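You operate a simulated robot arm through the tools that you are given. There is no shell and no other tool. Be economical: measure what you need, move in short steps, check, and stop when the job is done.

You run a simulated two-armed robot. Do the job below in one go: nothing can be reset, and whatever is moved stays where it is left.

TASK
Pick up the cardboard core from the top of the green bench with one hand, pass it to the other hand and put it on the top of the blue bench.

The check looks at the end state, three seconds after you hand in, the way a careful person would. Anything else that was tipped, shoved, dropped, spilled or broken makes it a failure.

THE ROBOT
Two 7-joint arms with two-finger parallel grippers on one trunk, on a base that drives. Base frame: it is fixed to the floor where the robot stands at the start and does not move with it; the origin is under the middle of the robot, x ahead of it, y to its left, z up; the surface under the hand at the start is at about z = 850. Readings come in mm, degrees, newtons and seconds.
The left shoulder is at the start at [50, 209, 1196], the right one opposite. With the tool pointing down near the work surface each hand reaches from about 240 to 900 mm from the robot's upright axis, wherever it stands, measured 20 degrees to its own side. Places, roughly: top of the blue bench [1000, 3100, 900]. Payload 4.4 kg a hand.
The TCP of each hand is the grasp point between the finger pads, 23 mm short of the fingertips. In the tool frame z runs along the fingers and y along their closing line. Largest opening 94 mm; finger width 38, thickness 10; the body of the gripper, 54 by 96 mm, starts 39 mm behind the TCP.
Orientation is that of the tool frame in the base frame, as a unit quaternion [w, x, y, z]. With the fingers straight down and closing along the base's y, the tool's x points along the base's -x, its y along +y and its z along -z.

THE INTERFACE
- The arms move only by the tool move_arm. It takes "left_deltas", "right_deltas" or both (then of equal length, played together; a hand with none holds still); each is a list of rows, each a list of 7 numbers: the shift along the tool's x, y, z in mm, then the turn, a rotation vector about the tool's x, y, z in degrees, then the gripper command, from -1 (shut) to 1 (fully open), values between in proportion. In form: [[tx, ty, tz, wx, wy, wz, claw], ...]. A call has 1 to 8 rows; each row shifts and turns the commanded pose from where the row before left it, along the tool's axes as they then stand. A row lasts 0.2 s, in which the tool goes at most 50 mm and 8.6 degrees; a call with a longer step from one row to the next is refused whole, and so is a gripper value outside its range. Where a pose cannot be reached the arm comes as near as it can. A force on the tool above 40 N (or 10 N above the force at the start of the call, whichever is more), or a blocked arm, ends the call early, and 0.2 s more pass. Each finger travels about 108 mm/s and halts on what it meets, pressing with about 24 N; the grip force reading is that of the motor and also rises with nothing between the fingers. The clock runs only during rows and for 0.2 s after the last one: add rows that do not move to give the fingers time. It gives the time, the measured TCP pose, the force on the tool (base axes), the opening and the grip force at its end, in the units of the frame above (readings bear some noise), with the torque about the TCP (base axes, N m) and any sound that the robot's microphone picked up, and new pictures: "show" is both (left out), scene, wrist or none (wrist: the cameras of the hands that moved).
- Cameras (640 x 400 px; columns grow to the right, rows downward): "scene" is now at [154.1, 23.8, 1389.4]; the picture's right is [0.18, -0.98, 0.00], its down [-0.53, -0.10, -0.85] and it looks along [0.83, 0.15, -0.53] (base axes); focal length 251 px, centre (320, 200). "left" rides on the left gripper at [86, -16, -74] in its tool frame; the picture's right is [0.18, 0.98, 0.00], its down [-0.58, 0.11, -0.81] and it looks along [-0.79, 0.15, 0.59] (tool axes); focal length 243 px, centre (320, 200). "right" rides on the right gripper at [86, 16, -75] in its tool frame; the picture's right is [-0.18, 0.98, 0.00], its down [-0.58, -0.11, -0.81] and it looks along [-0.79, -0.15, 0.59] (tool axes); focal length 243 px, centre (320, 200). There is no depth. A picture from a camera that has moved, and an enlarged one, comes with that camera's place and axes in the base frame and with its lens. The place of the scene camera against the robot may be out by one fixed shift of up to 25 mm in any direction.
- raise_lower(by): slides the trunk up (or, below 0, down) by that many mm; the arms and the scene camera ride with it, the base frame stays. It gives what a move gives, with no picture.
- roll_base(legs): drives the robot by 1 to 6 legs, each [ahead, left, turn to the left] in mm, mm and degrees, along the robot's own axes; the way and the turn of a leg run together, so that a leg with both is an arc; at most 1500 mm and 180 degrees a leg. The arms and the cameras ride along, it lands a little off, and it stops where it bumps. It gives what a move gives, and a new picture of the scene camera.
- pan_tilt(pan, tilt): turns the head with the scene camera to pan (to the left, within 80 degrees either way) and tilt (down, from -29 to 69), counted from straight ahead of the robot. It gives what a move gives, and a new picture of the scene camera.
- inspect(camera, box): a new picture of the part [left, top, right, bottom] of that camera's present view, enlarged. No time passes.
- finish_job(): hands the job in; it is judged then, once.

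Go step by step. Nothing tells you exact positions but the pictures and the camera data: compare them with the known pose of the tool, close in by small moves and look again before you grip or let go. The budget is 120 turns and 260 pictures, counting those below and the enlarged ones. Unless the task says otherwise, let go and move clear before handing in, and close with one line.

The tools are called as name(argument=value, ...) on one line, values as JSON. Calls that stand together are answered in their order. move_arm: Moves the arms, as the interface text tells. Its arguments: {"type":"object","properties":{"left_deltas":{"type":"array"},"right_deltas":{"type":"array"},"show":{"type":"string","enum":["both","scene","wrist","none"]}},"required":[]} The other tools are called the same way: raise_lower (by) slides the trunk up or down; roll_base (legs) drives the base; pan_tilt (pan, tilt) turns the head that bears the scene camera; inspect (camera, box) takes an enlarged picture of a part of a camera's view; finish_job () hands the job in.

At the start:

```text
t: 0.0
left_tool_pos: [546.9, 351.1, 1132.1]
left_ee_rot: [0.0, -0.001, 1.0, 0.0]
left_wrist_force: [0.3, 0.5, 0.4]
left_moment: [-0.03, 0.05, 0.04]
left_gripper_width: 93.9
left_gripper_force: 0.0
right_tool_pos: [484.8, -166.4, 1088.6]
right_ee_rot: [0.0, 0.0, 1.0, 0.0]
right_wrist_force: [-0.4, -0.5, -0.5]
right_moment: [-0.02, -0.05, -0.03]
right_gripper_width: 93.9
right_gripper_force: 0.0
trunk travel left (down, up): [-275.0, 288.0]
robot x, y, heading: [0.6, 1.4, -0.1]
head pan, tilt: [10.3, 32.3]
```

scene: 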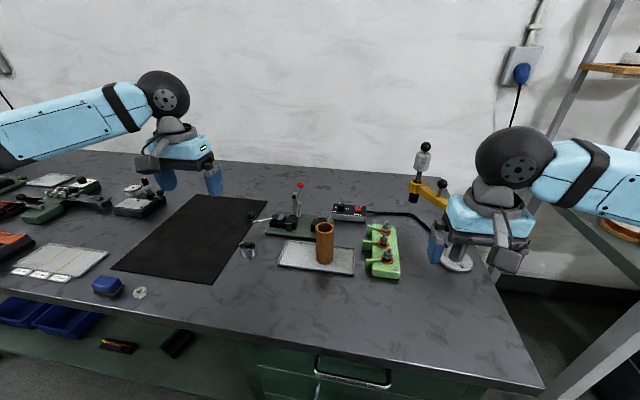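
right: 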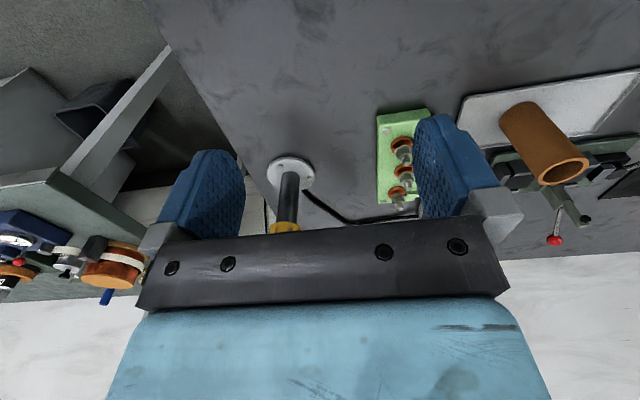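
left: 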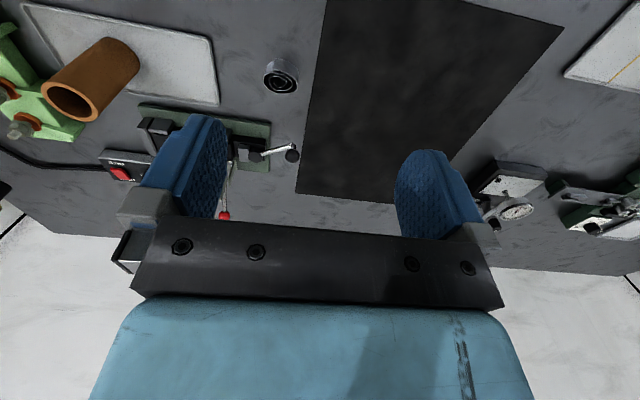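

The core stands upright on a pale tray near [660, 100, 850]. I'll look closer at it and then look left towards the blue bench.

inspect(camera="scene", box=[230, 160, 430, 300])

pan_tilt(pan=75, tilt=25)

```text
2.86 times, centred on (330, 230) of scene
camera zoom: at [154.1, 23.8, 1389.4], right [0.18, -0.98, 0.0], down [-0.53, -0.1, -0.85], along [0.83, 0.15, -0.53], focal length 717 px, centre (291, 114)
```

zoom: 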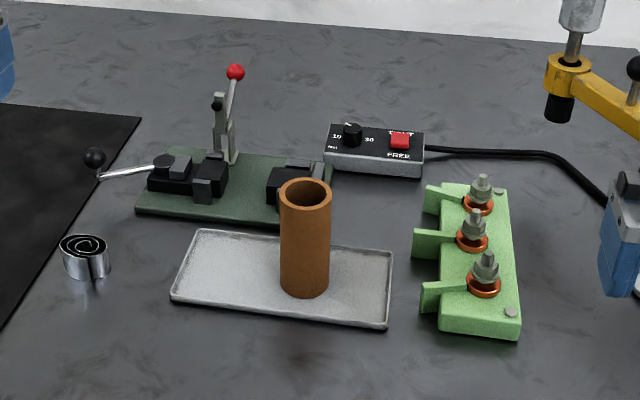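

```text
t: 1.4
left_tool_pos: [547.6, 351.0, 1131.1]
left_ee_rot: [0.001, 0.0, 1.0, -0.001]
left_wrist_force: [0.0, 0.1, 0.1]
left_moment: [-0.01, -0.03, 0.01]
left_gripper_width: 94.1
left_gripper_force: 0.0
right_tool_pos: [483.5, -166.7, 1086.9]
right_ee_rot: [0.0, 0.0, 1.0, 0.0]
right_wrist_force: [0.1, 0.2, -0.6]
right_moment: [0.01, -0.01, 0.0]
right_gripper_width: 94.1
right_gripper_force: 0.0
trunk travel left (down, up): [-275.0, 288.0]
robot x, y, heading: [1.1, -0.5, 0.3]
head pan, tilt: [75.0, 25.0]
camera scene: at [90.0, 96.8, 1401.0], right [0.97, -0.26, 0.0], down [-0.11, -0.41, -0.91], along [0.24, 0.88, -0.42], focal length 251 px, centre (320, 200)
```

scene: 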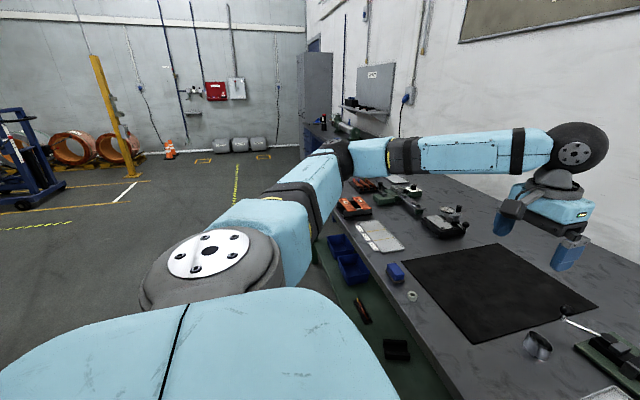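

The blue bench is further along the same wall to the left. I'll look ahead again and inspect the grippers to see what protrudes from them.

pan_tilt(pan=0, tilt=35)

inspect(camera="scene", box=[380, 100, 580, 300])

inspect(camera="left", box=[0, 0, 320, 200])

```text
t: 2.8
left_tool_pos: [548.3, 351.2, 1133.1]
left_ee_rot: [0.0, 0.0, 1.0, 0.0]
left_wrist_force: [0.0, 0.5, 0.3]
left_moment: [0.02, 0.03, -0.01]
left_gripper_width: 94.0
left_gripper_force: 0.0
right_tool_pos: [483.8, -165.7, 1086.7]
right_ee_rot: [0.0, 0.001, 1.0, 0.0]
right_wrist_force: [0.3, 0.4, 0.5]
right_moment: [0.03, 0.02, 0.01]
right_gripper_width: 94.2
right_gripper_force: 0.1
trunk travel left (down, up): [-275.0, 288.0]
robot x, y, heading: [0.5, -2.3, 0.1]
head pan, tilt: [0.0, 35.0]
camera scene: at [154.2, 7.9, 1385.2], right [0.0, -1.0, 0.0], down [-0.57, 0.0, -0.82], along [0.82, 0.0, -0.57], focal length 251 px, centre (320, 200)
```

scene: 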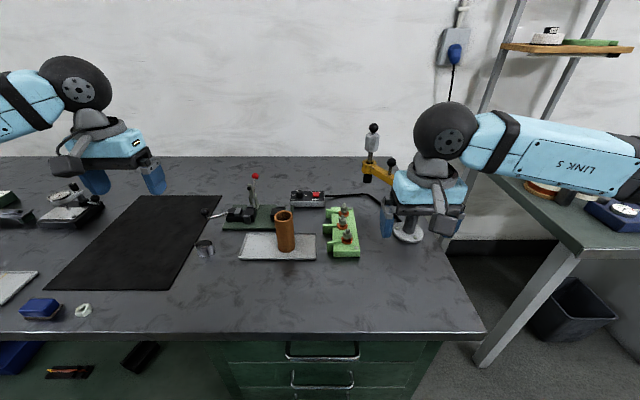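

```text
2.00 times, centred on (480, 200) of scene
camera zoom: at [154.2, 7.9, 1385.2], right [0.0, -1.0, 0.0], down [-0.57, 0.0, -0.82], along [0.82, 0.0, -0.57], focal length 502 px, centre (0, 200)
```

zoom: 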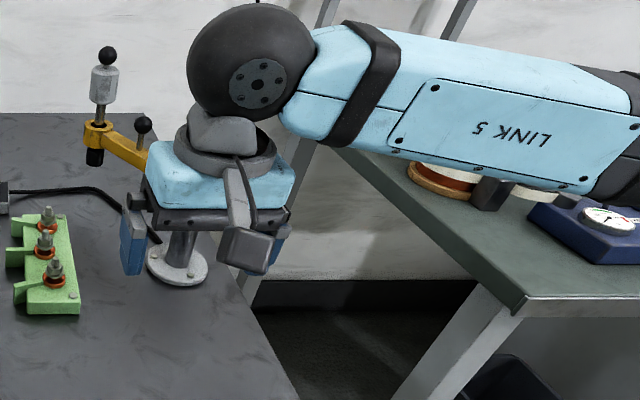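

```text
2.00 times, centred on (160, 100) of left
camera zoom: at [461.5, 335.8, 1206.5], right [-0.18, 0.98, 0.0], down [0.58, 0.11, 0.81], along [0.79, 0.15, -0.59], focal length 485 px, centre (640, 400)
```

zoom: 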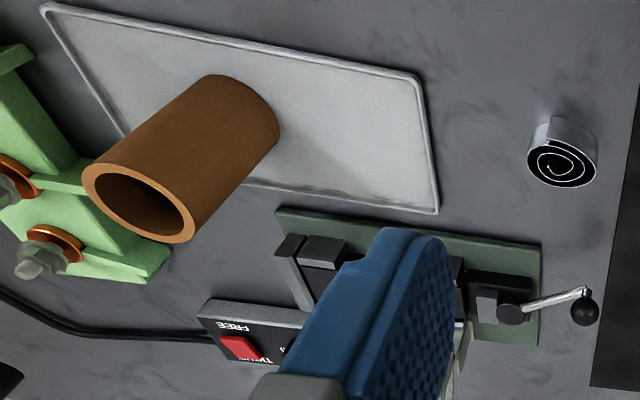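

The core measures about 50 mm across and 108 mm tall, standing at about [661, 94], with its top at z≈961. The right hand will pick it from above, closing along x and leaning 20° to the right, so that the left hand can take it low from the left. First I'll turn the right hand.

move_arm(right_deltas=[[0, 0, -5, 0, 0, -8.5, 1], [0, 0, -5, 0, 0, -8.5, 1], [0, 0, -5, 0, 0, -8.5, 1], [0, 0, -5, 0, 0, -8.5, 1], [0, 0, -5, 0, 0, -8.5, 1], [0, 0, -5, 0, 0, -8.5, 1], [0, 0, -5, 0, 0, -8.5, 1], [0, 0, -5, 0, 0, -8.5, 1]], show="scene")

move_arm(right_deltas=[[0, 0, 0, 0, 0, -8, 1], [0, 0, 0, 0, 0, -8, 1], [0, 0, 0, 0, 0, -6, 1], [0, 0, 0, 0, -7, 0, 1], [0, 0, 0, 0, -7, 0, 1], [0, 0, 0, 0, -6, 0, 1]], show="both")

```text
t: 4.6
left_tool_pos: [547.5, 351.9, 1131.1]
left_ee_rot: [-0.001, 0.001, 1.0, 0.0]
left_wrist_force: [0.5, -0.4, -0.3]
left_moment: [0.0, -0.01, -0.04]
left_gripper_width: 94.1
left_gripper_force: 0.2
right_tool_pos: [482.9, -165.3, 1125.6]
right_ee_rot: [0.0, -0.56, 0.829, 0.0]
right_wrist_force: [0.2, 0.0, 0.2]
right_moment: [0.0, 0.0, 0.01]
right_gripper_width: 93.8
right_gripper_force: 0.0
trunk travel left (down, up): [-275.0, 288.0]
robot x, y, heading: [0.4, -1.8, -0.1]
head pan, tilt: [0.0, 35.0]
camera scene: at [154.2, 7.9, 1385.2], right [0.0, -1.0, 0.0], down [-0.57, 0.0, -0.82], along [0.82, 0.0, -0.57], focal length 251 px, centre (320, 200)
```

scene: 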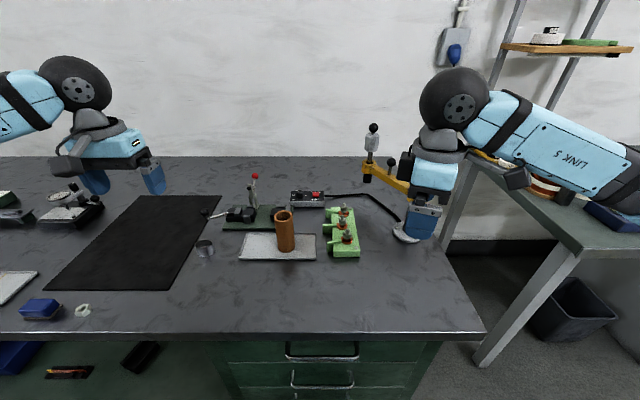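

```text
t: 6.0
left_tool_pos: [546.4, 351.2, 1132.1]
left_ee_rot: [0.0, 0.0, 1.0, -0.001]
left_wrist_force: [-0.2, 0.1, 0.8]
left_moment: [-0.02, 0.01, 0.01]
left_gripper_width: 94.0
left_gripper_force: 0.0
right_tool_pos: [489.6, -147.9, 1124.3]
right_ee_rot: [0.0, -0.587, 0.81, -0.001]
right_wrist_force: [-0.4, 0.0, -0.2]
right_moment: [0.01, 0.0, -0.03]
right_gripper_width: 94.0
right_gripper_force: 0.1
right hand out of reach, approached as far as the arm can: row 1, 2, 3, 4, 5, 6
trunk travel left (down, up): [-275.0, 288.0]
robot x, y, heading: [-0.8, -0.9, -0.1]
head pan, tilt: [0.0, 35.0]
camera scene: at [154.1, 7.8, 1385.2], right [0.0, -1.0, 0.0], down [-0.57, 0.0, -0.82], along [0.82, 0.0, -0.57], focal length 251 px, centre (320, 200)
camera right: at [447.0, -224.8, 1199.5], right [-0.88, 0.48, 0.0], down [0.29, 0.52, 0.81], along [0.39, 0.71, -0.59], focal length 243 px, centre (320, 200)
```

scene: 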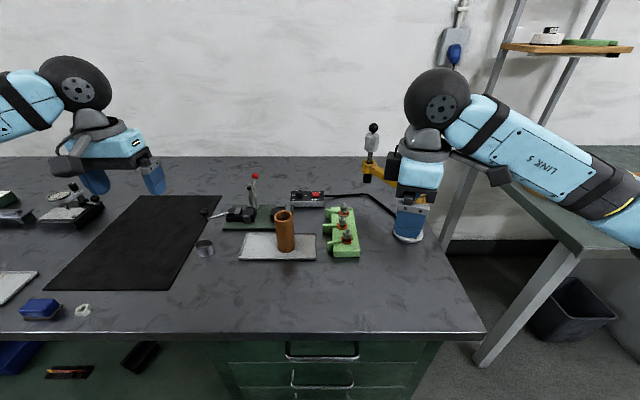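
right: 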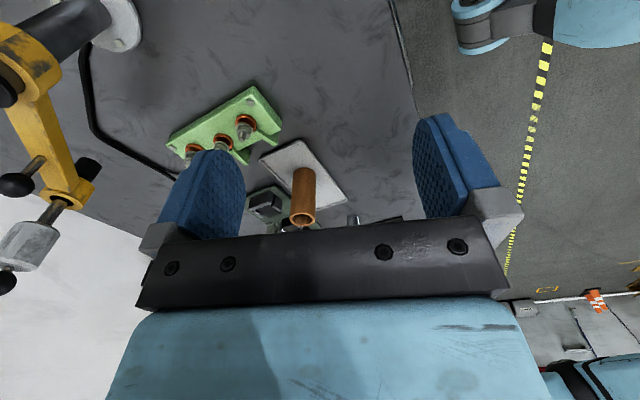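

The right hand stopped at about 70° of yaw; turning further should work once it's over to the left. I'll test whether the left hand can make its 90° turn.

move_arm(left_deltas=[[0, 0, 0, 0, 0, -8.5, 1], [0, 0, 0, 0, 0, -8.5, 1], [0, 0, 0, 0, 0, -8.5, 1], [0, 0, 0, 0, 0, -8.5, 1], [0, 0, 0, 0, 0, -8.5, 1], [0, 0, 0, 0, 0, -8.5, 1], [0, 0, 0, 0, 0, -8.5, 1], [0, 0, 0, 0, 0, -8.5, 1]], show="none")

move_arm(left_deltas=[[0, 0, 0, 0, 0, -8, 1], [0, 0, 0, 0, 0, -8, 1], [0, 0, 0, 0, 0, -6, 1]], show="scene")

```text
t: 7.8
left_tool_pos: [546.9, 351.2, 1131.2]
left_ee_rot: [-0.001, -0.561, 0.828, 0.0]
left_wrist_force: [0.4, -0.1, -0.5]
left_moment: [-0.02, -0.01, 0.04]
left_gripper_width: 94.0
left_gripper_force: 0.0
right_tool_pos: [490.5, -147.3, 1124.5]
right_ee_rot: [0.0, -0.586, 0.81, 0.0]
right_wrist_force: [0.5, 0.6, 0.1]
right_moment: [0.0, -0.04, 0.01]
right_gripper_width: 94.1
right_gripper_force: 0.1
trunk travel left (down, up): [-275.0, 288.0]
robot x, y, heading: [1.7, 3.6, -0.2]
head pan, tilt: [0.0, 35.0]
```

```text
t: 8.6
left_tool_pos: [547.3, 351.9, 1131.3]
left_ee_rot: [0.0, 0.708, -0.706, -0.001]
left_wrist_force: [-0.4, 0.4, 0.0]
left_moment: [-0.01, 0.01, -0.02]
left_gripper_width: 94.3
left_gripper_force: 0.1
right_tool_pos: [489.2, -147.7, 1124.7]
right_ee_rot: [-0.001, -0.586, 0.81, 0.0]
right_wrist_force: [0.0, 0.6, 0.5]
right_moment: [-0.01, 0.01, 0.02]
right_gripper_width: 94.1
right_gripper_force: 0.1
trunk travel left (down, up): [-275.0, 288.0]
robot x, y, heading: [-2.9, 0.9, -0.0]
head pan, tilt: [0.0, 35.0]
camera scene: at [154.2, 7.8, 1385.2], right [0.0, -1.0, 0.0], down [-0.57, 0.0, -0.82], along [0.82, 0.0, -0.57], focal length 251 px, centre (320, 200)
```

scene: 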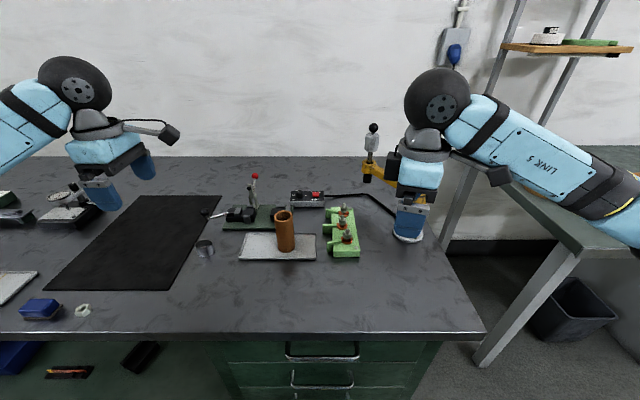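

The left hand turns freely. Next I'll tilt it towards pointing right with its camera up, in place, to test that pose.

move_arm(left_deltas=[[0, 0, 0, 0, 8.5, 0, 1], [0, 0, 0, 0, 8.5, 0, 1], [0, 0, 0, 0, 8.5, 0, 1], [0, 0, 0, 0, 8.5, 0, 1], [0, 0, 0, 0, 8.5, 0, 1], [0, 0, 0, 0, 8.5, 0, 1], [0, 0, 0, 0, 8.5, 0, 1], [0, 0, 0, 0, 8.5, 0, 1]], show="both")

```text
t: 10.4
left_tool_pos: [549.5, 351.3, 1131.7]
left_ee_rot: [0.396, 0.586, -0.584, 0.398]
left_wrist_force: [0.1, 0.0, -0.6]
left_moment: [0.0, -0.01, 0.01]
left_gripper_width: 94.1
left_gripper_force: 0.2
right_tool_pos: [491.5, -148.0, 1124.5]
right_ee_rot: [0.0, -0.586, 0.81, 0.001]
right_wrist_force: [0.1, 0.2, 0.9]
right_moment: [0.02, -0.03, 0.01]
right_gripper_width: 93.9
right_gripper_force: 0.0
trunk travel left (down, up): [-275.0, 288.0]
robot x, y, heading: [1.3, -1.4, -0.0]
head pan, tilt: [0.0, 35.0]
camera scene: at [154.3, 8.2, 1385.3], right [0.0, -1.0, 0.0], down [-0.57, 0.0, -0.82], along [0.82, 0.0, -0.57], focal length 251 px, centre (320, 200)
camera left: at [564.8, 389.8, 1239.8], right [-0.98, -0.07, 0.17], down [-0.11, 0.96, -0.24], along [-0.15, -0.25, -0.96], focal length 243 px, centre (320, 200)
```

scene: 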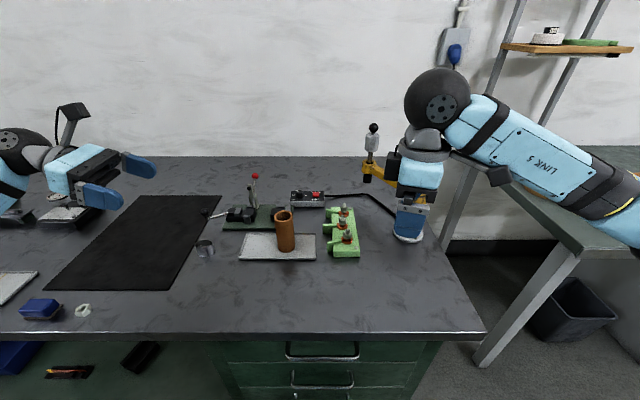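
left: 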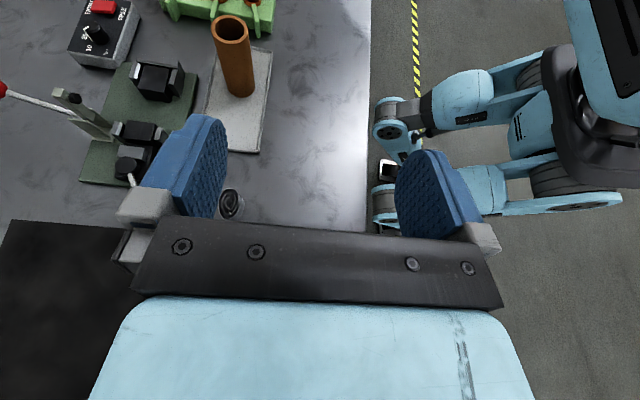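

The left pose works, at about 22° below level. Now I'll nudge the right hand left to see which frame its commands follow.

move_arm(right_deltas=[[-37.6, 0, 13.7, 0, 0, 0, 1], [-37.6, 0, 13.7, 0, 0, 0, 1], [-37.6, 0, 13.7, 0, 0, 0, 1]], show="none")

```text
t: 11.2
left_tool_pos: [549.7, 353.3, 1131.3]
left_ee_rot: [-0.396, -0.586, 0.586, -0.396]
left_wrist_force: [-0.1, -0.1, -0.2]
left_moment: [0.0, 0.02, -0.01]
left_gripper_width: 94.3
left_gripper_force: 0.1
right_tool_pos: [525.7, -39.6, 1083.7]
right_ee_rot: [-0.001, -0.587, 0.81, 0.0]
right_wrist_force: [0.3, 0.6, -0.3]
right_moment: [-0.02, 0.03, 0.01]
right_gripper_width: 94.1
right_gripper_force: 0.1
trunk travel left (down, up): [-275.0, 288.0]
robot x, y, heading: [2.2, 1.1, 0.0]
head pan, tilt: [0.0, 35.0]
```

Commands follow the reached pose. I'll move the right hand high over the core's right side, then finish the yaw and the lean.

move_arm(right_deltas=[[-34, -24, -12, 0, 0, 0, 1], [-34, -24, -12, 0, 0, 0, 1], [-34, -24, -12, 0, 0, 0, 1], [-34, -24, -12, 0, 0, 0, 1], [0, 0, 0, 0, 0, -6, 1], [0, 0, 0, 0, 0, -6, 1], [0, 0, 0, 0, 0, -6, 1]], show="none")

move_arm(right_deltas=[[0, 0, 0, 0, -7, 0, 1], [0, 0, 0, 0, -7, 0, 1], [0, 0, 0, 0, -6, 0, 1], [0, 0, 0, 0, 0, 0, 1]], show="both")

```text
t: 12.8
left_tool_pos: [548.3, 352.9, 1132.2]
left_ee_rot: [-0.395, -0.586, 0.587, -0.395]
left_wrist_force: [-0.2, -0.2, -0.2]
left_moment: [0.01, -0.02, 0.02]
left_gripper_width: 94.0
left_gripper_force: 0.0
right_tool_pos: [549.2, -24.5, 1091.6]
right_ee_rot: [0.0, -0.581, 0.814, 0.001]
right_wrist_force: [0.6, 0.0, -0.5]
right_moment: [-0.01, -0.01, 0.0]
right_gripper_width: 93.9
right_gripper_force: 0.1
right hand out of reach, approached as far as the arm can: row 1, 2, 3, 4, 5, 6, 7
trunk travel left (down, up): [-275.0, 288.0]
robot x, y, heading: [0.4, -4.1, 0.0]
head pan, tilt: [0.0, 35.0]
```

```text
t: 13.8
left_tool_pos: [547.8, 352.0, 1131.6]
left_ee_rot: [-0.395, -0.586, 0.586, -0.395]
left_wrist_force: [0.5, 1.0, -0.4]
left_moment: [-0.01, -0.03, -0.01]
left_gripper_width: 93.8
left_gripper_force: 0.1
right_tool_pos: [550.0, -23.5, 1092.6]
right_ee_rot: [0.142, -0.572, 0.802, 0.102]
right_wrist_force: [0.6, 0.1, -0.5]
right_moment: [0.0, -0.02, -0.02]
right_gripper_width: 94.1
right_gripper_force: 0.1
trunk travel left (down, up): [-275.0, 288.0]
robot x, y, heading: [2.4, 1.8, 0.3]
head pan, tilt: [0.0, 35.0]
camera scene: at [154.5, 8.1, 1385.2], right [0.0, -1.0, 0.0], down [-0.57, 0.0, -0.82], along [0.82, 0.0, -0.57], focal length 251 px, centre (320, 200)
camera right: at [499.4, -119.0, 1133.3], right [-0.87, 0.48, 0.06], down [0.19, 0.22, 0.96], along [0.45, 0.85, -0.28], focal length 243 px, centre (320, 200)
```

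scene: 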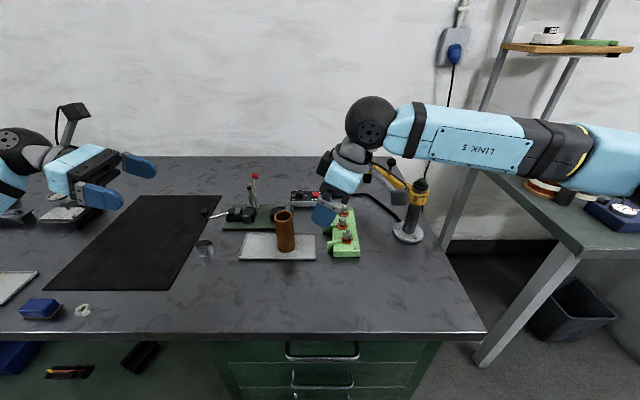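
right: 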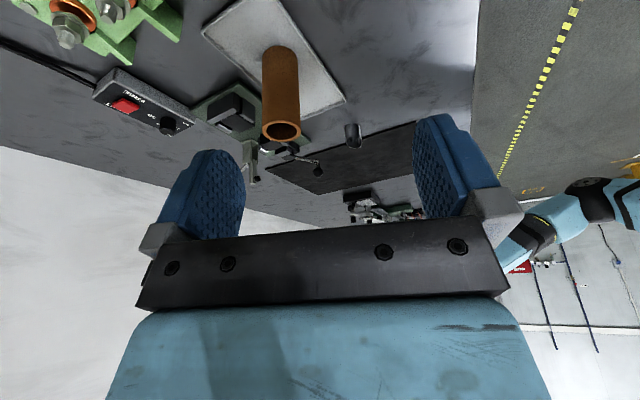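

The right arm runs into its joint limit above the core, whereas the left hand's side-on pose works well. I'll swap roles: the left hand picks low from the left, and the right hand takes the core from the top and places it. I'm moving the right hand out of the way first.

move_arm(right_deltas=[[34, 2, -23, 0, 0, 0, 1], [34, 2, -23, 0, 0, 0, 1], [34, 2, -23, 0, 0, 0, 1], [34, 2, -23, 0, 0, 0, 1]], show="none")

inspect(camera="left", box=[60, 0, 300, 220])

```text
t: 14.8
left_tool_pos: [547.4, 350.7, 1130.8]
left_ee_rot: [-0.396, -0.586, 0.586, -0.396]
left_wrist_force: [-0.9, -0.2, -0.8]
left_moment: [-0.03, -0.03, 0.0]
left_gripper_width: 94.1
left_gripper_force: 0.1
right_tool_pos: [506.8, -101.0, 1109.6]
right_ee_rot: [0.142, -0.569, 0.804, 0.101]
right_wrist_force: [-0.1, 0.8, 0.1]
right_moment: [-0.05, 0.01, 0.03]
right_gripper_width: 93.9
right_gripper_force: 0.0
right hand out of reach, approached as far as the arm can: row 1, 2, 3, 4
trunk travel left (down, up): [-275.0, 288.0]
robot x, y, heading: [-1.3, 0.2, -0.0]
head pan, tilt: [0.0, 35.0]
```

```text
1.82 times, centred on (180, 110) of left
camera zoom: at [564.6, 389.6, 1239.8], right [-0.98, -0.07, 0.17], down [-0.11, 0.97, -0.24], along [-0.15, -0.25, -0.96], focal length 441 px, centre (574, 364)
```

zoom: 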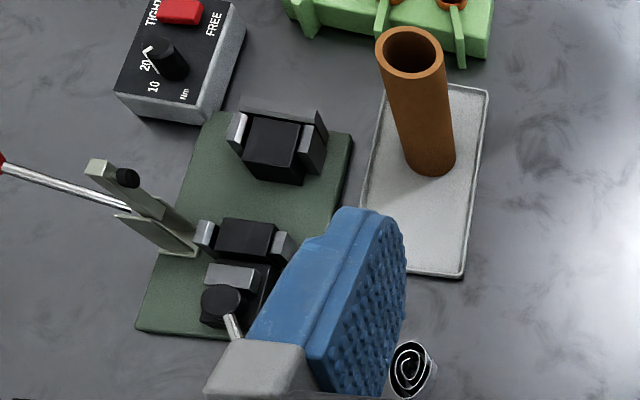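

The core is at about [660, 95], with its base at z≈853. I'll bring the left hand to a standoff 110 mm back along its approach line.

move_arm(left_deltas=[[-20.5, -18.7, 34.8, 0, 0, 0, 1], [-20.5, -18.7, 34.8, 0, 0, 0, 1], [-20.5, -18.7, 34.8, 0, 0, 0, 1], [-20.5, -18.7, 34.8, 0, 0, 0, 1], [-20.5, -18.7, 34.8, 0, 0, 0, 1], [-20.5, -18.7, 34.8, 0, 0, 0, 1], [0, 0, 0, 0, 0, 0, 1]], show="both")

```text
t: 16.4
left_tool_pos: [661.8, 207.0, 941.8]
left_ee_rot: [0.395, 0.586, -0.586, 0.396]
left_wrist_force: [0.2, -1.0, -0.1]
left_moment: [-0.02, 0.01, 0.01]
left_gripper_width: 94.0
left_gripper_force: 0.0
right_tool_pos: [507.0, -99.1, 1108.4]
right_ee_rot: [0.142, -0.57, 0.803, 0.101]
right_wrist_force: [-0.5, 0.1, 0.0]
right_moment: [-0.02, 0.0, -0.05]
right_gripper_width: 94.1
right_gripper_force: 0.1
trunk travel left (down, up): [-275.0, 288.0]
robot x, y, heading: [-0.5, -1.3, 0.1]
head pan, tilt: [0.0, 35.0]
camera scene: at [153.6, 8.2, 1385.3], right [0.0, -1.0, 0.0], down [-0.57, 0.0, -0.82], along [0.82, 0.0, -0.57], focal length 251 px, centre (320, 200)
camera left: at [677.7, 243.2, 1049.8], right [-0.98, -0.07, 0.17], down [-0.11, 0.97, -0.24], along [-0.15, -0.25, -0.96], focal length 243 px, centre (320, 200)
```

scene: 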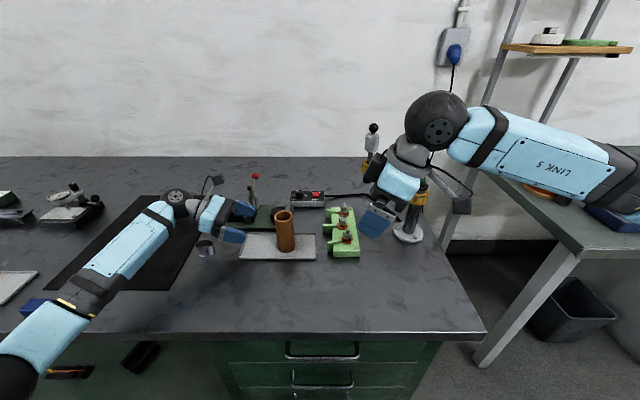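
left: 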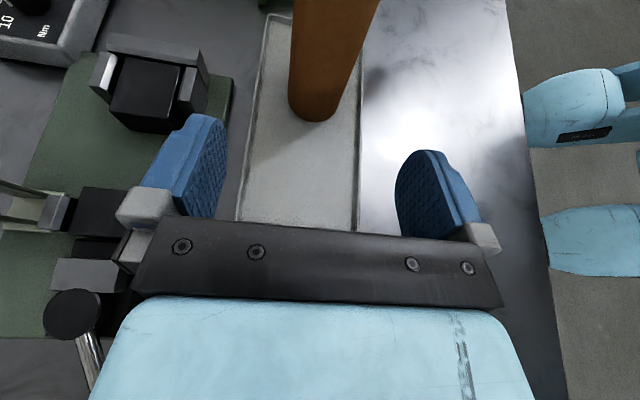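

The approach looks aligned. Before going lower I'll check the left forearm's height over the bench.

pan_tilt(pan=50, tilt=45)

```text
t: 17.6
left_tool_pos: [661.9, 204.7, 941.6]
left_ee_rot: [0.395, 0.586, -0.586, 0.396]
left_wrist_force: [0.4, -0.4, -0.5]
left_moment: [-0.01, 0.05, 0.0]
left_gripper_width: 94.0
left_gripper_force: 0.1
right_tool_pos: [507.5, -99.8, 1108.6]
right_ee_rot: [0.141, -0.57, 0.803, 0.101]
right_wrist_force: [0.2, -1.0, 0.8]
right_moment: [0.02, -0.01, 0.02]
right_gripper_width: 93.7
right_gripper_force: 0.1
trunk travel left (down, up): [-275.0, 288.0]
robot x, y, heading: [0.2, -1.8, 0.4]
head pan, tilt: [50.0, 45.0]
camera scene: at [118.4, 70.0, 1370.4], right [0.77, -0.64, 0.0], down [-0.45, -0.54, -0.71], along [0.46, 0.54, -0.71], focal length 251 px, centre (320, 200)
```

scene: 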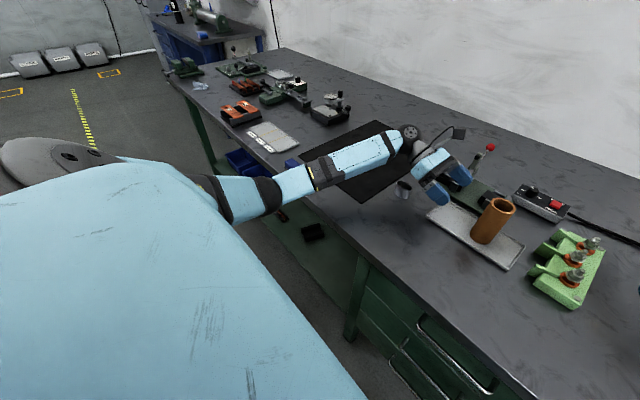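

The forearm rises well clear of the bench. I'll advance along the fingers to straddle the core.

move_arm(left_deltas=[[-0.5, 1, 30, 0, 0, 0, 1], [-0.5, 1, 30, 0, 0, 0, 1], [-0.5, 0, 30, 0, 0, 0, 1], [0, 0, 22, 0, 0, 0, 1], [0, 0, 0, 0, 0, 0, 1]], show="both")

```text
t: 18.8
left_tool_pos: [659.1, 100.4, 897.6]
left_ee_rot: [-0.396, -0.585, 0.587, -0.394]
left_wrist_force: [0.0, 0.2, -0.2]
left_moment: [-0.03, 0.02, 0.0]
left_gripper_width: 93.9
left_gripper_force: 0.1
right_tool_pos: [507.8, -100.7, 1109.4]
right_ee_rot: [0.143, -0.569, 0.803, 0.101]
right_wrist_force: [-0.5, 0.3, 0.7]
right_moment: [0.01, -0.02, -0.01]
right_gripper_width: 93.8
right_gripper_force: 0.0
trunk travel left (down, up): [-275.0, 288.0]
robot x, y, heading: [0.7, 3.5, 0.3]
head pan, tilt: [50.0, 45.0]
camera scene: at [118.3, 70.3, 1370.4], right [0.77, -0.64, 0.0], down [-0.45, -0.54, -0.71], along [0.45, 0.54, -0.71], focal length 251 px, centre (320, 200)
camera left: at [675.2, 138.1, 1004.8], right [-0.98, -0.07, 0.17], down [-0.11, 0.97, -0.24], along [-0.15, -0.25, -0.96], focal length 243 px, centre (320, 200)
```

scene: 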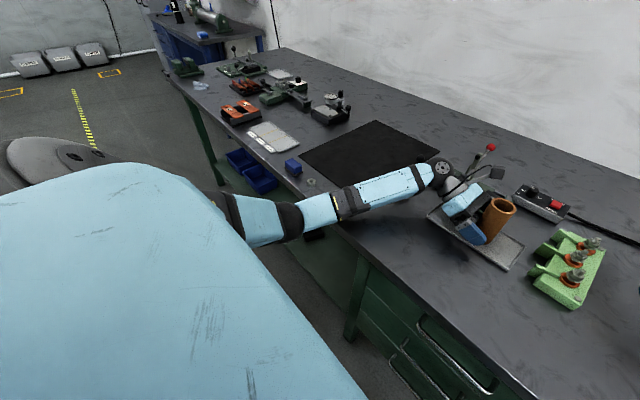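
left: 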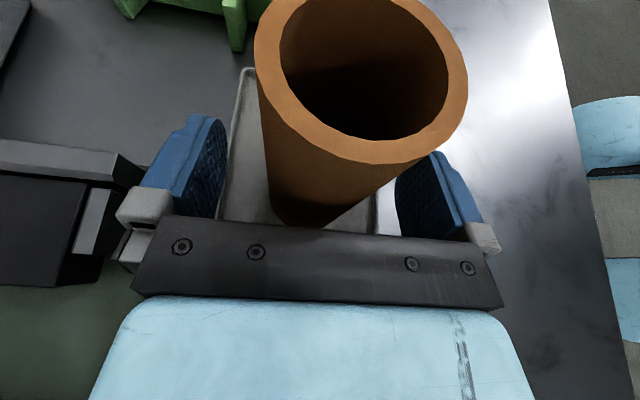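

The core is centred between the fingers, so I'll close on it.

move_arm(left_deltas=[[0, 0, 0, 0, 0, 0, 0.25], [0, 0, 0, 0, 0, 0, 0.15], [0, 0, 0, 0, 0, 0, -0.2], [0, 0, 0, 0, 0, 0, -1], [0, 0, 0, 0, 0, 0, -1]], show="wrist")

```text
t: 20.0
left_tool_pos: [658.9, 99.8, 896.5]
left_ee_rot: [-0.396, -0.586, 0.586, -0.396]
left_wrist_force: [-0.1, 0.5, -0.9]
left_moment: [-0.03, -0.04, 0.01]
left_gripper_width: 45.8
left_gripper_force: 24.0
right_tool_pos: [507.6, -100.0, 1108.6]
right_ee_rot: [0.142, -0.569, 0.804, 0.101]
right_wrist_force: [-0.1, 0.6, 0.1]
right_moment: [0.01, 0.02, -0.02]
right_gripper_width: 94.1
right_gripper_force: 0.0
trunk travel left (down, up): [-275.0, 288.0]
robot x, y, heading: [-1.4, -2.8, 0.0]
head pan, tilt: [50.0, 45.0]
camera left: at [675.2, 137.9, 1004.9], right [-0.98, -0.07, 0.17], down [-0.11, 0.97, -0.24], along [-0.15, -0.25, -0.96], focal length 243 px, centre (320, 200)
```

left: 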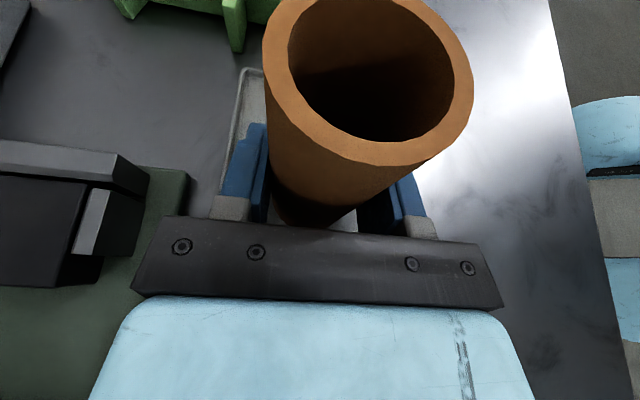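

I have a grip on it (45.8 mm, 24 N). Lifting straight up.

move_arm(left_deltas=[[18.5, 0, -7.5, 0, 0, 0, -1], [37, 0, -15, 0, 0, 0, -1], [37, 0, -15, 0, 0, 0, -1], [37, 0, -15, 0, 0, 0, -1], [37, 0, -15, 0, 0, 0, -1]], show="both")

```text
t: 21.2
left_tool_pos: [657.5, 99.6, 1078.0]
left_ee_rot: [0.396, 0.586, -0.586, 0.396]
left_wrist_force: [-0.3, -0.2, -0.5]
left_moment: [0.01, 0.03, -0.01]
left_gripper_width: 45.6
left_gripper_force: 23.9
right_tool_pos: [507.2, -99.9, 1109.3]
right_ee_rot: [0.143, -0.569, 0.803, 0.102]
right_wrist_force: [-0.3, -0.3, 0.3]
right_moment: [0.01, -0.01, -0.01]
right_gripper_width: 94.1
right_gripper_force: 0.1
trunk travel left (down, up): [-275.0, 288.0]
robot x, y, heading: [2.8, 2.2, -0.0]
head pan, tilt: [50.0, 45.0]
camera scene: at [118.1, 69.8, 1370.4], right [0.77, -0.64, 0.0], down [-0.45, -0.54, -0.71], along [0.45, 0.54, -0.71], focal length 251 px, centre (320, 200)
camera left: at [674.8, 137.7, 1185.6], right [-0.98, -0.07, 0.17], down [-0.11, 0.97, -0.24], along [-0.15, -0.25, -0.96], focal length 243 px, centre (320, 200)
```

scene: 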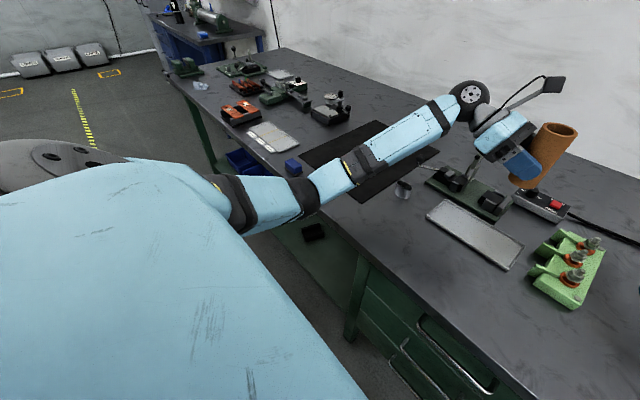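
left: 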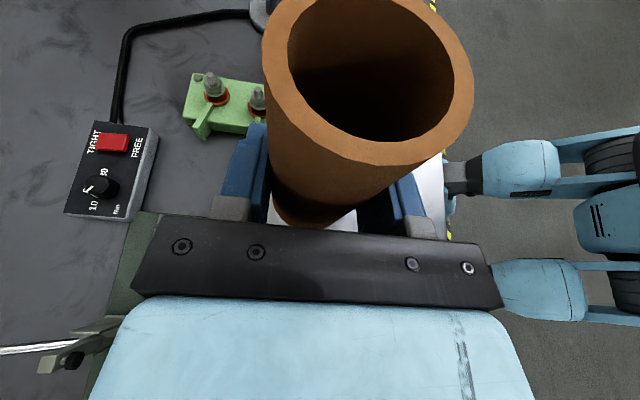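

The lift was clean. I'll yaw the left hand 19° so it's in line with the right hand's plane, then bring the core to about [500, 20] for the handover.

move_arm(left_deltas=[[0, 0, 0, -5.87, 0, 2.36, -1], [0, 0, 0, -5.87, 0, 2.36, -1], [0, 0, 0, -5.87, 0, 2.36, -1], [-5.7, 24.8, 28.6, 0, 0, 0, -1], [-5.7, 24.8, 28.6, 0, 0, 0, -1], [-5.7, 24.8, 28.6, 0, 0, 0, -1]], show="none")

pan_tilt(pan=0, tilt=35)

```text
t: 22.6
left_tool_pos: [564.5, 55.1, 1028.6]
left_ee_rot: [-0.455, -0.482, 0.674, -0.325]
left_wrist_force: [0.3, 0.1, 0.9]
left_moment: [0.02, 0.02, 0.0]
left_gripper_width: 45.7
left_gripper_force: 23.9
right_tool_pos: [506.8, -99.6, 1109.4]
right_ee_rot: [0.142, -0.569, 0.804, 0.1]
right_wrist_force: [0.3, -1.0, 1.0]
right_moment: [0.01, 0.02, 0.01]
right_gripper_width: 94.0
right_gripper_force: 0.0
trunk travel left (down, up): [-275.0, 288.0]
robot x, y, heading: [-0.5, 1.2, -0.1]
head pan, tilt: [50.0, 45.0]
```

```text
t: 23.8
left_tool_pos: [565.2, 54.8, 1028.4]
left_ee_rot: [-0.455, -0.482, 0.675, -0.324]
left_wrist_force: [0.1, -0.2, 0.2]
left_moment: [0.01, 0.02, -0.03]
left_gripper_width: 45.5
left_gripper_force: 24.2
right_tool_pos: [507.3, -100.7, 1108.3]
right_ee_rot: [0.142, -0.569, 0.803, 0.101]
right_wrist_force: [-0.2, 0.1, 0.4]
right_moment: [0.01, 0.01, -0.01]
right_gripper_width: 94.1
right_gripper_force: 0.1
trunk travel left (down, up): [-275.0, 288.0]
robot x, y, heading: [2.3, -0.5, 0.0]
head pan, tilt: [0.0, 35.0]
camera scene: at [154.2, 7.9, 1385.2], right [0.0, -1.0, 0.0], down [-0.57, 0.0, -0.82], along [0.82, 0.0, -0.57], focal length 251 px, centre (320, 200)
```

scene: 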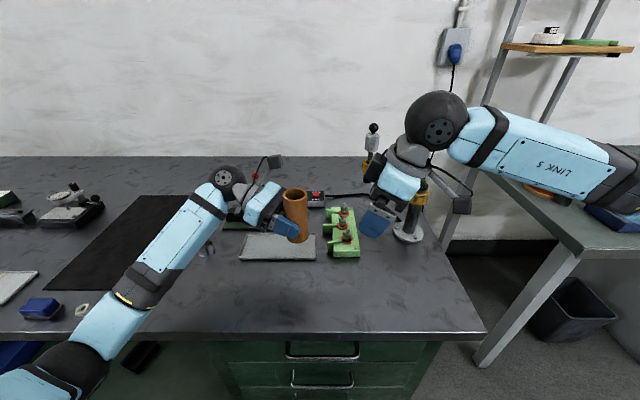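

The alignment is as planned. Now the last bit to the meeting point.

move_arm(left_deltas=[[-4.6, 25.8, 28.5, 0, 0, 0, -1], [-4.6, 25.8, 28.5, 0, 0, 0, -1], [0, 0, 0, 0, 0, 0, -1]], show="both")

inspect(camera="right", box=[0, 0, 640, 400])

```text
t: 24.6
left_tool_pos: [499.0, 26.9, 999.7]
left_ee_rot: [-0.456, -0.481, 0.675, -0.324]
left_wrist_force: [0.2, 0.3, -0.7]
left_moment: [0.02, 0.01, 0.04]
left_gripper_width: 45.5
left_gripper_force: 23.8
right_tool_pos: [507.1, -99.4, 1107.8]
right_ee_rot: [0.142, -0.569, 0.804, 0.102]
right_wrist_force: [-0.3, 0.1, 0.1]
right_moment: [-0.01, 0.02, 0.01]
right_gripper_width: 93.9
right_gripper_force: 0.2
trunk travel left (down, up): [-275.0, 288.0]
robot x, y, heading: [0.5, -0.9, 0.2]
head pan, tilt: [0.0, 35.0]
camera scene: at [154.4, 7.8, 1385.2], right [0.0, -1.0, 0.0], down [-0.57, 0.0, -0.82], along [0.82, 0.0, -0.57], focal length 251 px, centre (320, 200)
camera left: at [525.9, 56.9, 1107.9], right [-0.95, 0.25, 0.17], down [0.21, 0.95, -0.24], along [-0.22, -0.19, -0.96], focal length 243 px, centre (320, 200)
```

scene: 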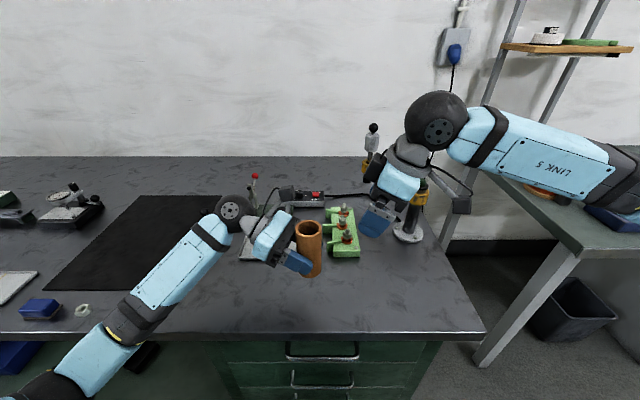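
left: 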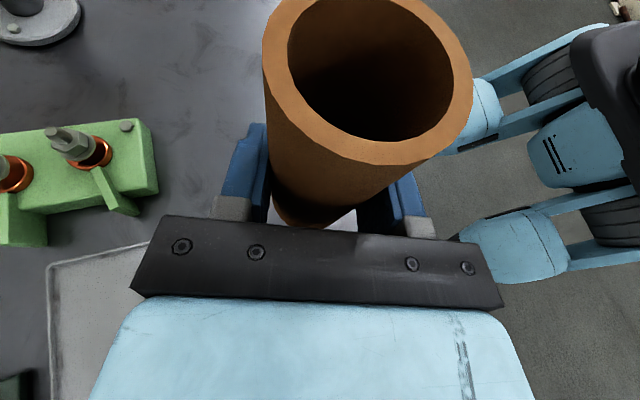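

```text
1.00 times, centred on (320, 200) of right (not enlarged: the box is as wide or as high as the picture)
camera zoom: at [456.4, -195.7, 1149.3], right [-0.87, 0.49, 0.06], down [0.19, 0.22, 0.96], along [0.45, 0.84, -0.28], focal length 243 px, centre (320, 200)
```

zoom: 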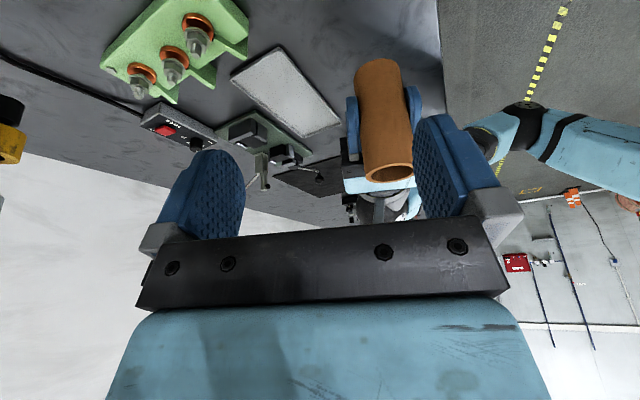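

By my reckoning the core's axis is at [498, 21] with its top at z≈1064. I'll bring the right hand to a standoff above it along its leaned axis.

move_arm(right_deltas=[[-27.2, 15.4, -0.7, 0, 0, 0, 1], [-27.2, 15.4, -0.7, 0, 0, 0, 1], [-27.2, 15.4, -0.7, 0, 0, 0, 1], [0, 0, 0, 0, 0, 0, 1]], show="both")

```text
t: 25.6
left_tool_pos: [499.1, 26.1, 999.4]
left_ee_rot: [-0.456, -0.481, 0.675, -0.324]
left_wrist_force: [-0.1, 0.3, -0.4]
left_moment: [0.03, -0.02, 0.01]
left_gripper_width: 45.2
left_gripper_force: 24.1
right_tool_pos: [489.4, -14.7, 1139.9]
right_ee_rot: [0.142, -0.572, 0.801, 0.102]
right_wrist_force: [2.3, -1.3, 0.0]
right_moment: [0.01, 0.01, 0.0]
right_gripper_width: 94.0
right_gripper_force: 0.1
trunk travel left (down, up): [-275.0, 288.0]
robot x, y, heading: [-2.3, -1.4, -0.1]
head pan, tilt: [0.0, 35.0]
camera scene: at [154.2, 6.8, 1385.2], right [0.0, -1.0, 0.0], down [-0.57, 0.0, -0.82], along [0.82, 0.0, -0.57], focal length 251 px, centre (320, 200)
camera right: at [438.6, -110.3, 1179.6], right [-0.87, 0.48, 0.06], down [0.19, 0.22, 0.96], along [0.45, 0.85, -0.28], focal length 243 px, centre (320, 200)
```

scene: 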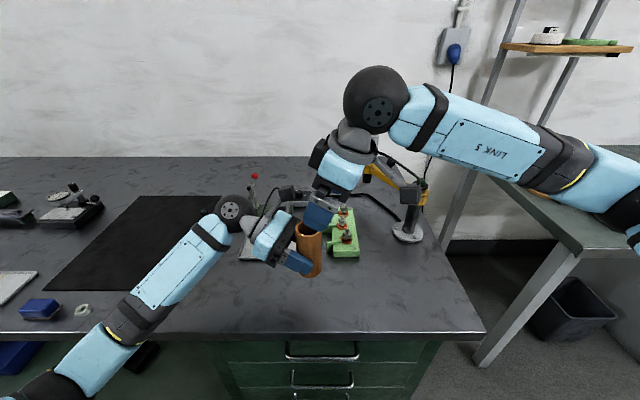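
right: 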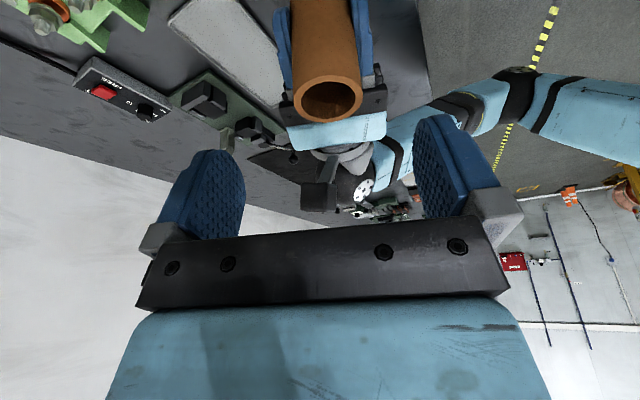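

The standoff is good and the core lies along the approach. I'll advance most of the way, then check clearance.

move_arm(right_deltas=[[0, 3.5, 25, 0, 0, 0, 1], [0, 0, 25, 0, 0, 0, 1], [0, 0, 10, 0, 0, 0, 1], [0, 0, 0, 0, 0, 0, 1]], show="both")

inspect(camera="scene", box=[230, 130, 430, 300])

inspect(camera="left", box=[0, 0, 640, 400])

```text
t: 26.6
left_tool_pos: [499.3, 28.6, 999.4]
left_ee_rot: [-0.455, -0.482, 0.675, -0.324]
left_wrist_force: [0.6, -0.5, 0.0]
left_moment: [0.0, 0.02, 0.02]
left_gripper_width: 45.1
left_gripper_force: 23.8
right_tool_pos: [490.0, 6.2, 1081.8]
right_ee_rot: [0.141, -0.572, 0.801, 0.101]
right_wrist_force: [0.0, 0.2, 0.7]
right_moment: [0.01, 0.01, 0.08]
right_gripper_width: 93.8
right_gripper_force: 0.0
trunk travel left (down, up): [-275.0, 288.0]
robot x, y, heading: [-2.0, 2.7, 0.1]
head pan, tilt: [0.0, 35.0]
camera scene: at [154.2, 7.8, 1385.2], right [0.0, -1.0, 0.0], down [-0.57, 0.0, -0.82], along [0.82, 0.0, -0.57], focal length 251 px, centre (320, 200)
camera right: at [440.4, -89.3, 1122.4], right [-0.87, 0.48, 0.06], down [0.19, 0.22, 0.96], along [0.45, 0.85, -0.28], focal length 243 px, centre (320, 200)
```

scene: 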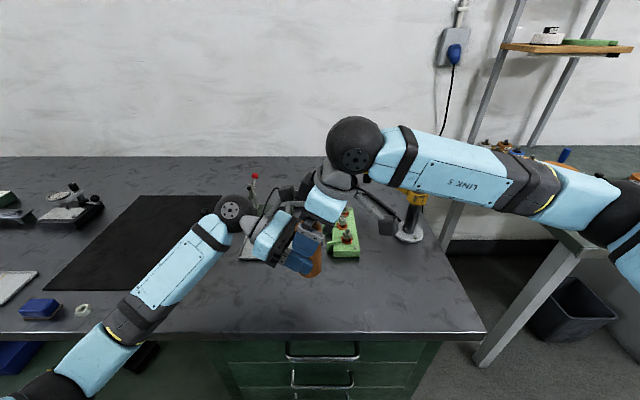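
right: 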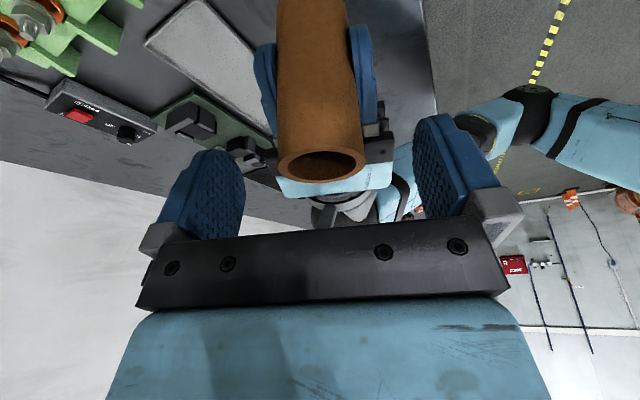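

```text
2.35 times, centred on (330, 215) of scene
camera zoom: at [154.2, 7.8, 1385.2], right [0.0, -1.0, 0.0], down [-0.57, 0.0, -0.82], along [0.82, 0.0, -0.57], focal length 590 px, centre (296, 165)
```

zoom: 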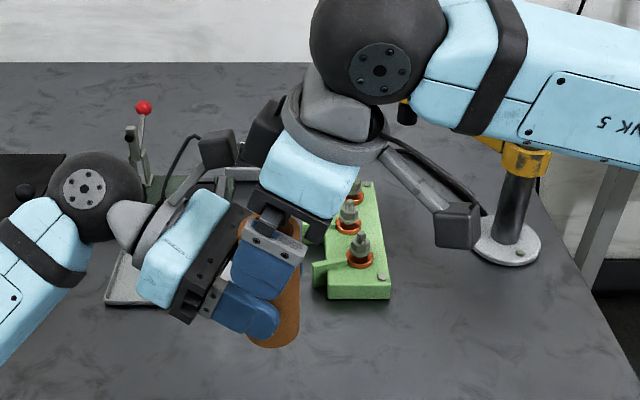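

```text
1.00 times, centred on (320, 200) of left (not enlarged: the box is as wide or as high as the picture)
camera zoom: at [526.1, 57.0, 1108.1], right [-0.95, 0.25, 0.17], down [0.21, 0.95, -0.24], along [-0.22, -0.19, -0.96], focal length 243 px, centre (320, 200)
```

zoom: 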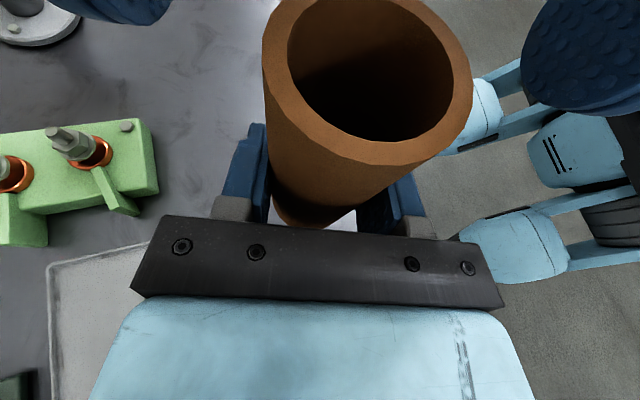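

Clearances look good and the core sits centred between the right fingers. I'll advance the last 29 mm.

move_arm(right_deltas=[[0, -1, 15, 0, 0, 0, 1], [0, -1, 14, 0, 0, 0, 1], [0, 0, 0, 0, 0, 0, 1]], show="both")

inspect(camera="scene", box=[230, 150, 400, 300])

```text
t: 27.4
left_tool_pos: [498.5, 26.3, 1000.1]
left_ee_rot: [-0.455, -0.482, 0.675, -0.325]
left_wrist_force: [0.0, 0.3, -0.4]
left_moment: [-0.01, -0.02, 0.02]
left_gripper_width: 44.5
left_gripper_force: 24.2
right_tool_pos: [496.7, 14.6, 1054.2]
right_ee_rot: [0.141, -0.573, 0.801, 0.101]
right_wrist_force: [-1.3, -0.8, 0.0]
right_moment: [0.01, -0.02, 0.0]
right_gripper_width: 93.9
right_gripper_force: 0.1
trunk travel left (down, up): [-275.0, 288.0]
robot x, y, heading: [-1.1, -0.2, 0.1]
head pan, tilt: [0.0, 35.0]
camera scene: at [154.1, 7.8, 1385.3], right [0.0, -1.0, 0.0], down [-0.57, 0.0, -0.82], along [0.82, 0.0, -0.57], focal length 251 px, centre (320, 200)
camera right: at [446.4, -81.1, 1095.9], right [-0.87, 0.48, 0.06], down [0.19, 0.22, 0.96], along [0.45, 0.85, -0.28], focal length 243 px, centre (320, 200)
```

scene: 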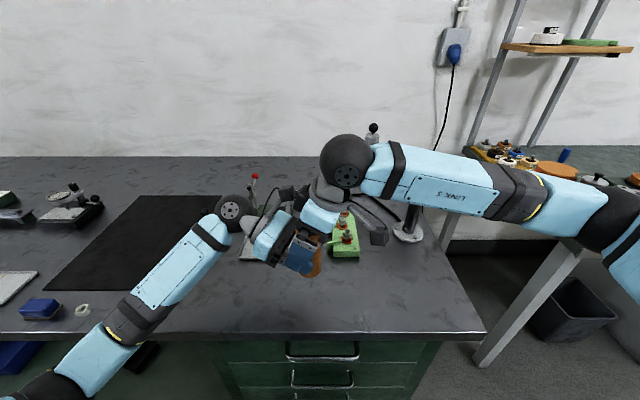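
right: 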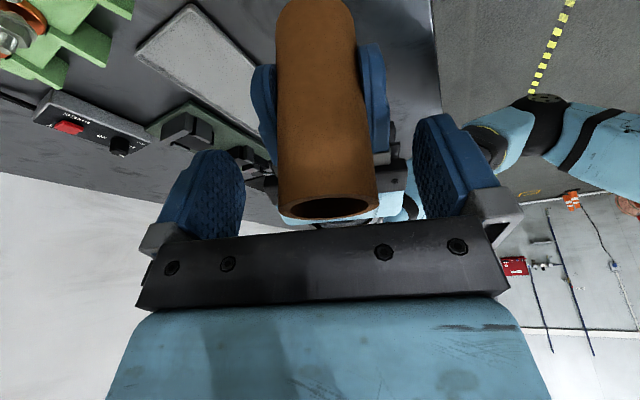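

```text
2.67 times, centred on (315, 225) of scene
camera zoom: at [154.1, 7.8, 1385.3], right [0.0, -1.0, 0.0], down [-0.57, 0.0, -0.82], along [0.82, 0.0, -0.57], focal length 669 px, centre (333, 133)
```

zoom: 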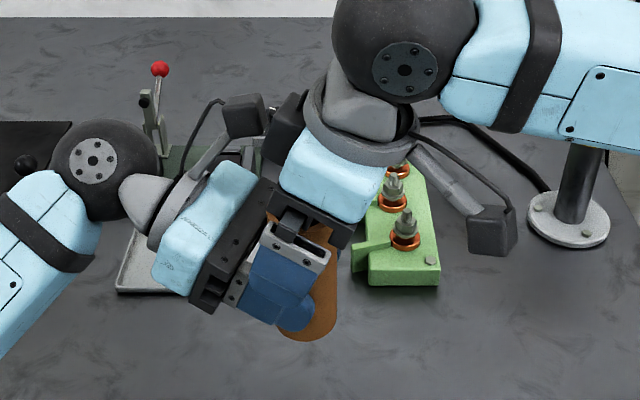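

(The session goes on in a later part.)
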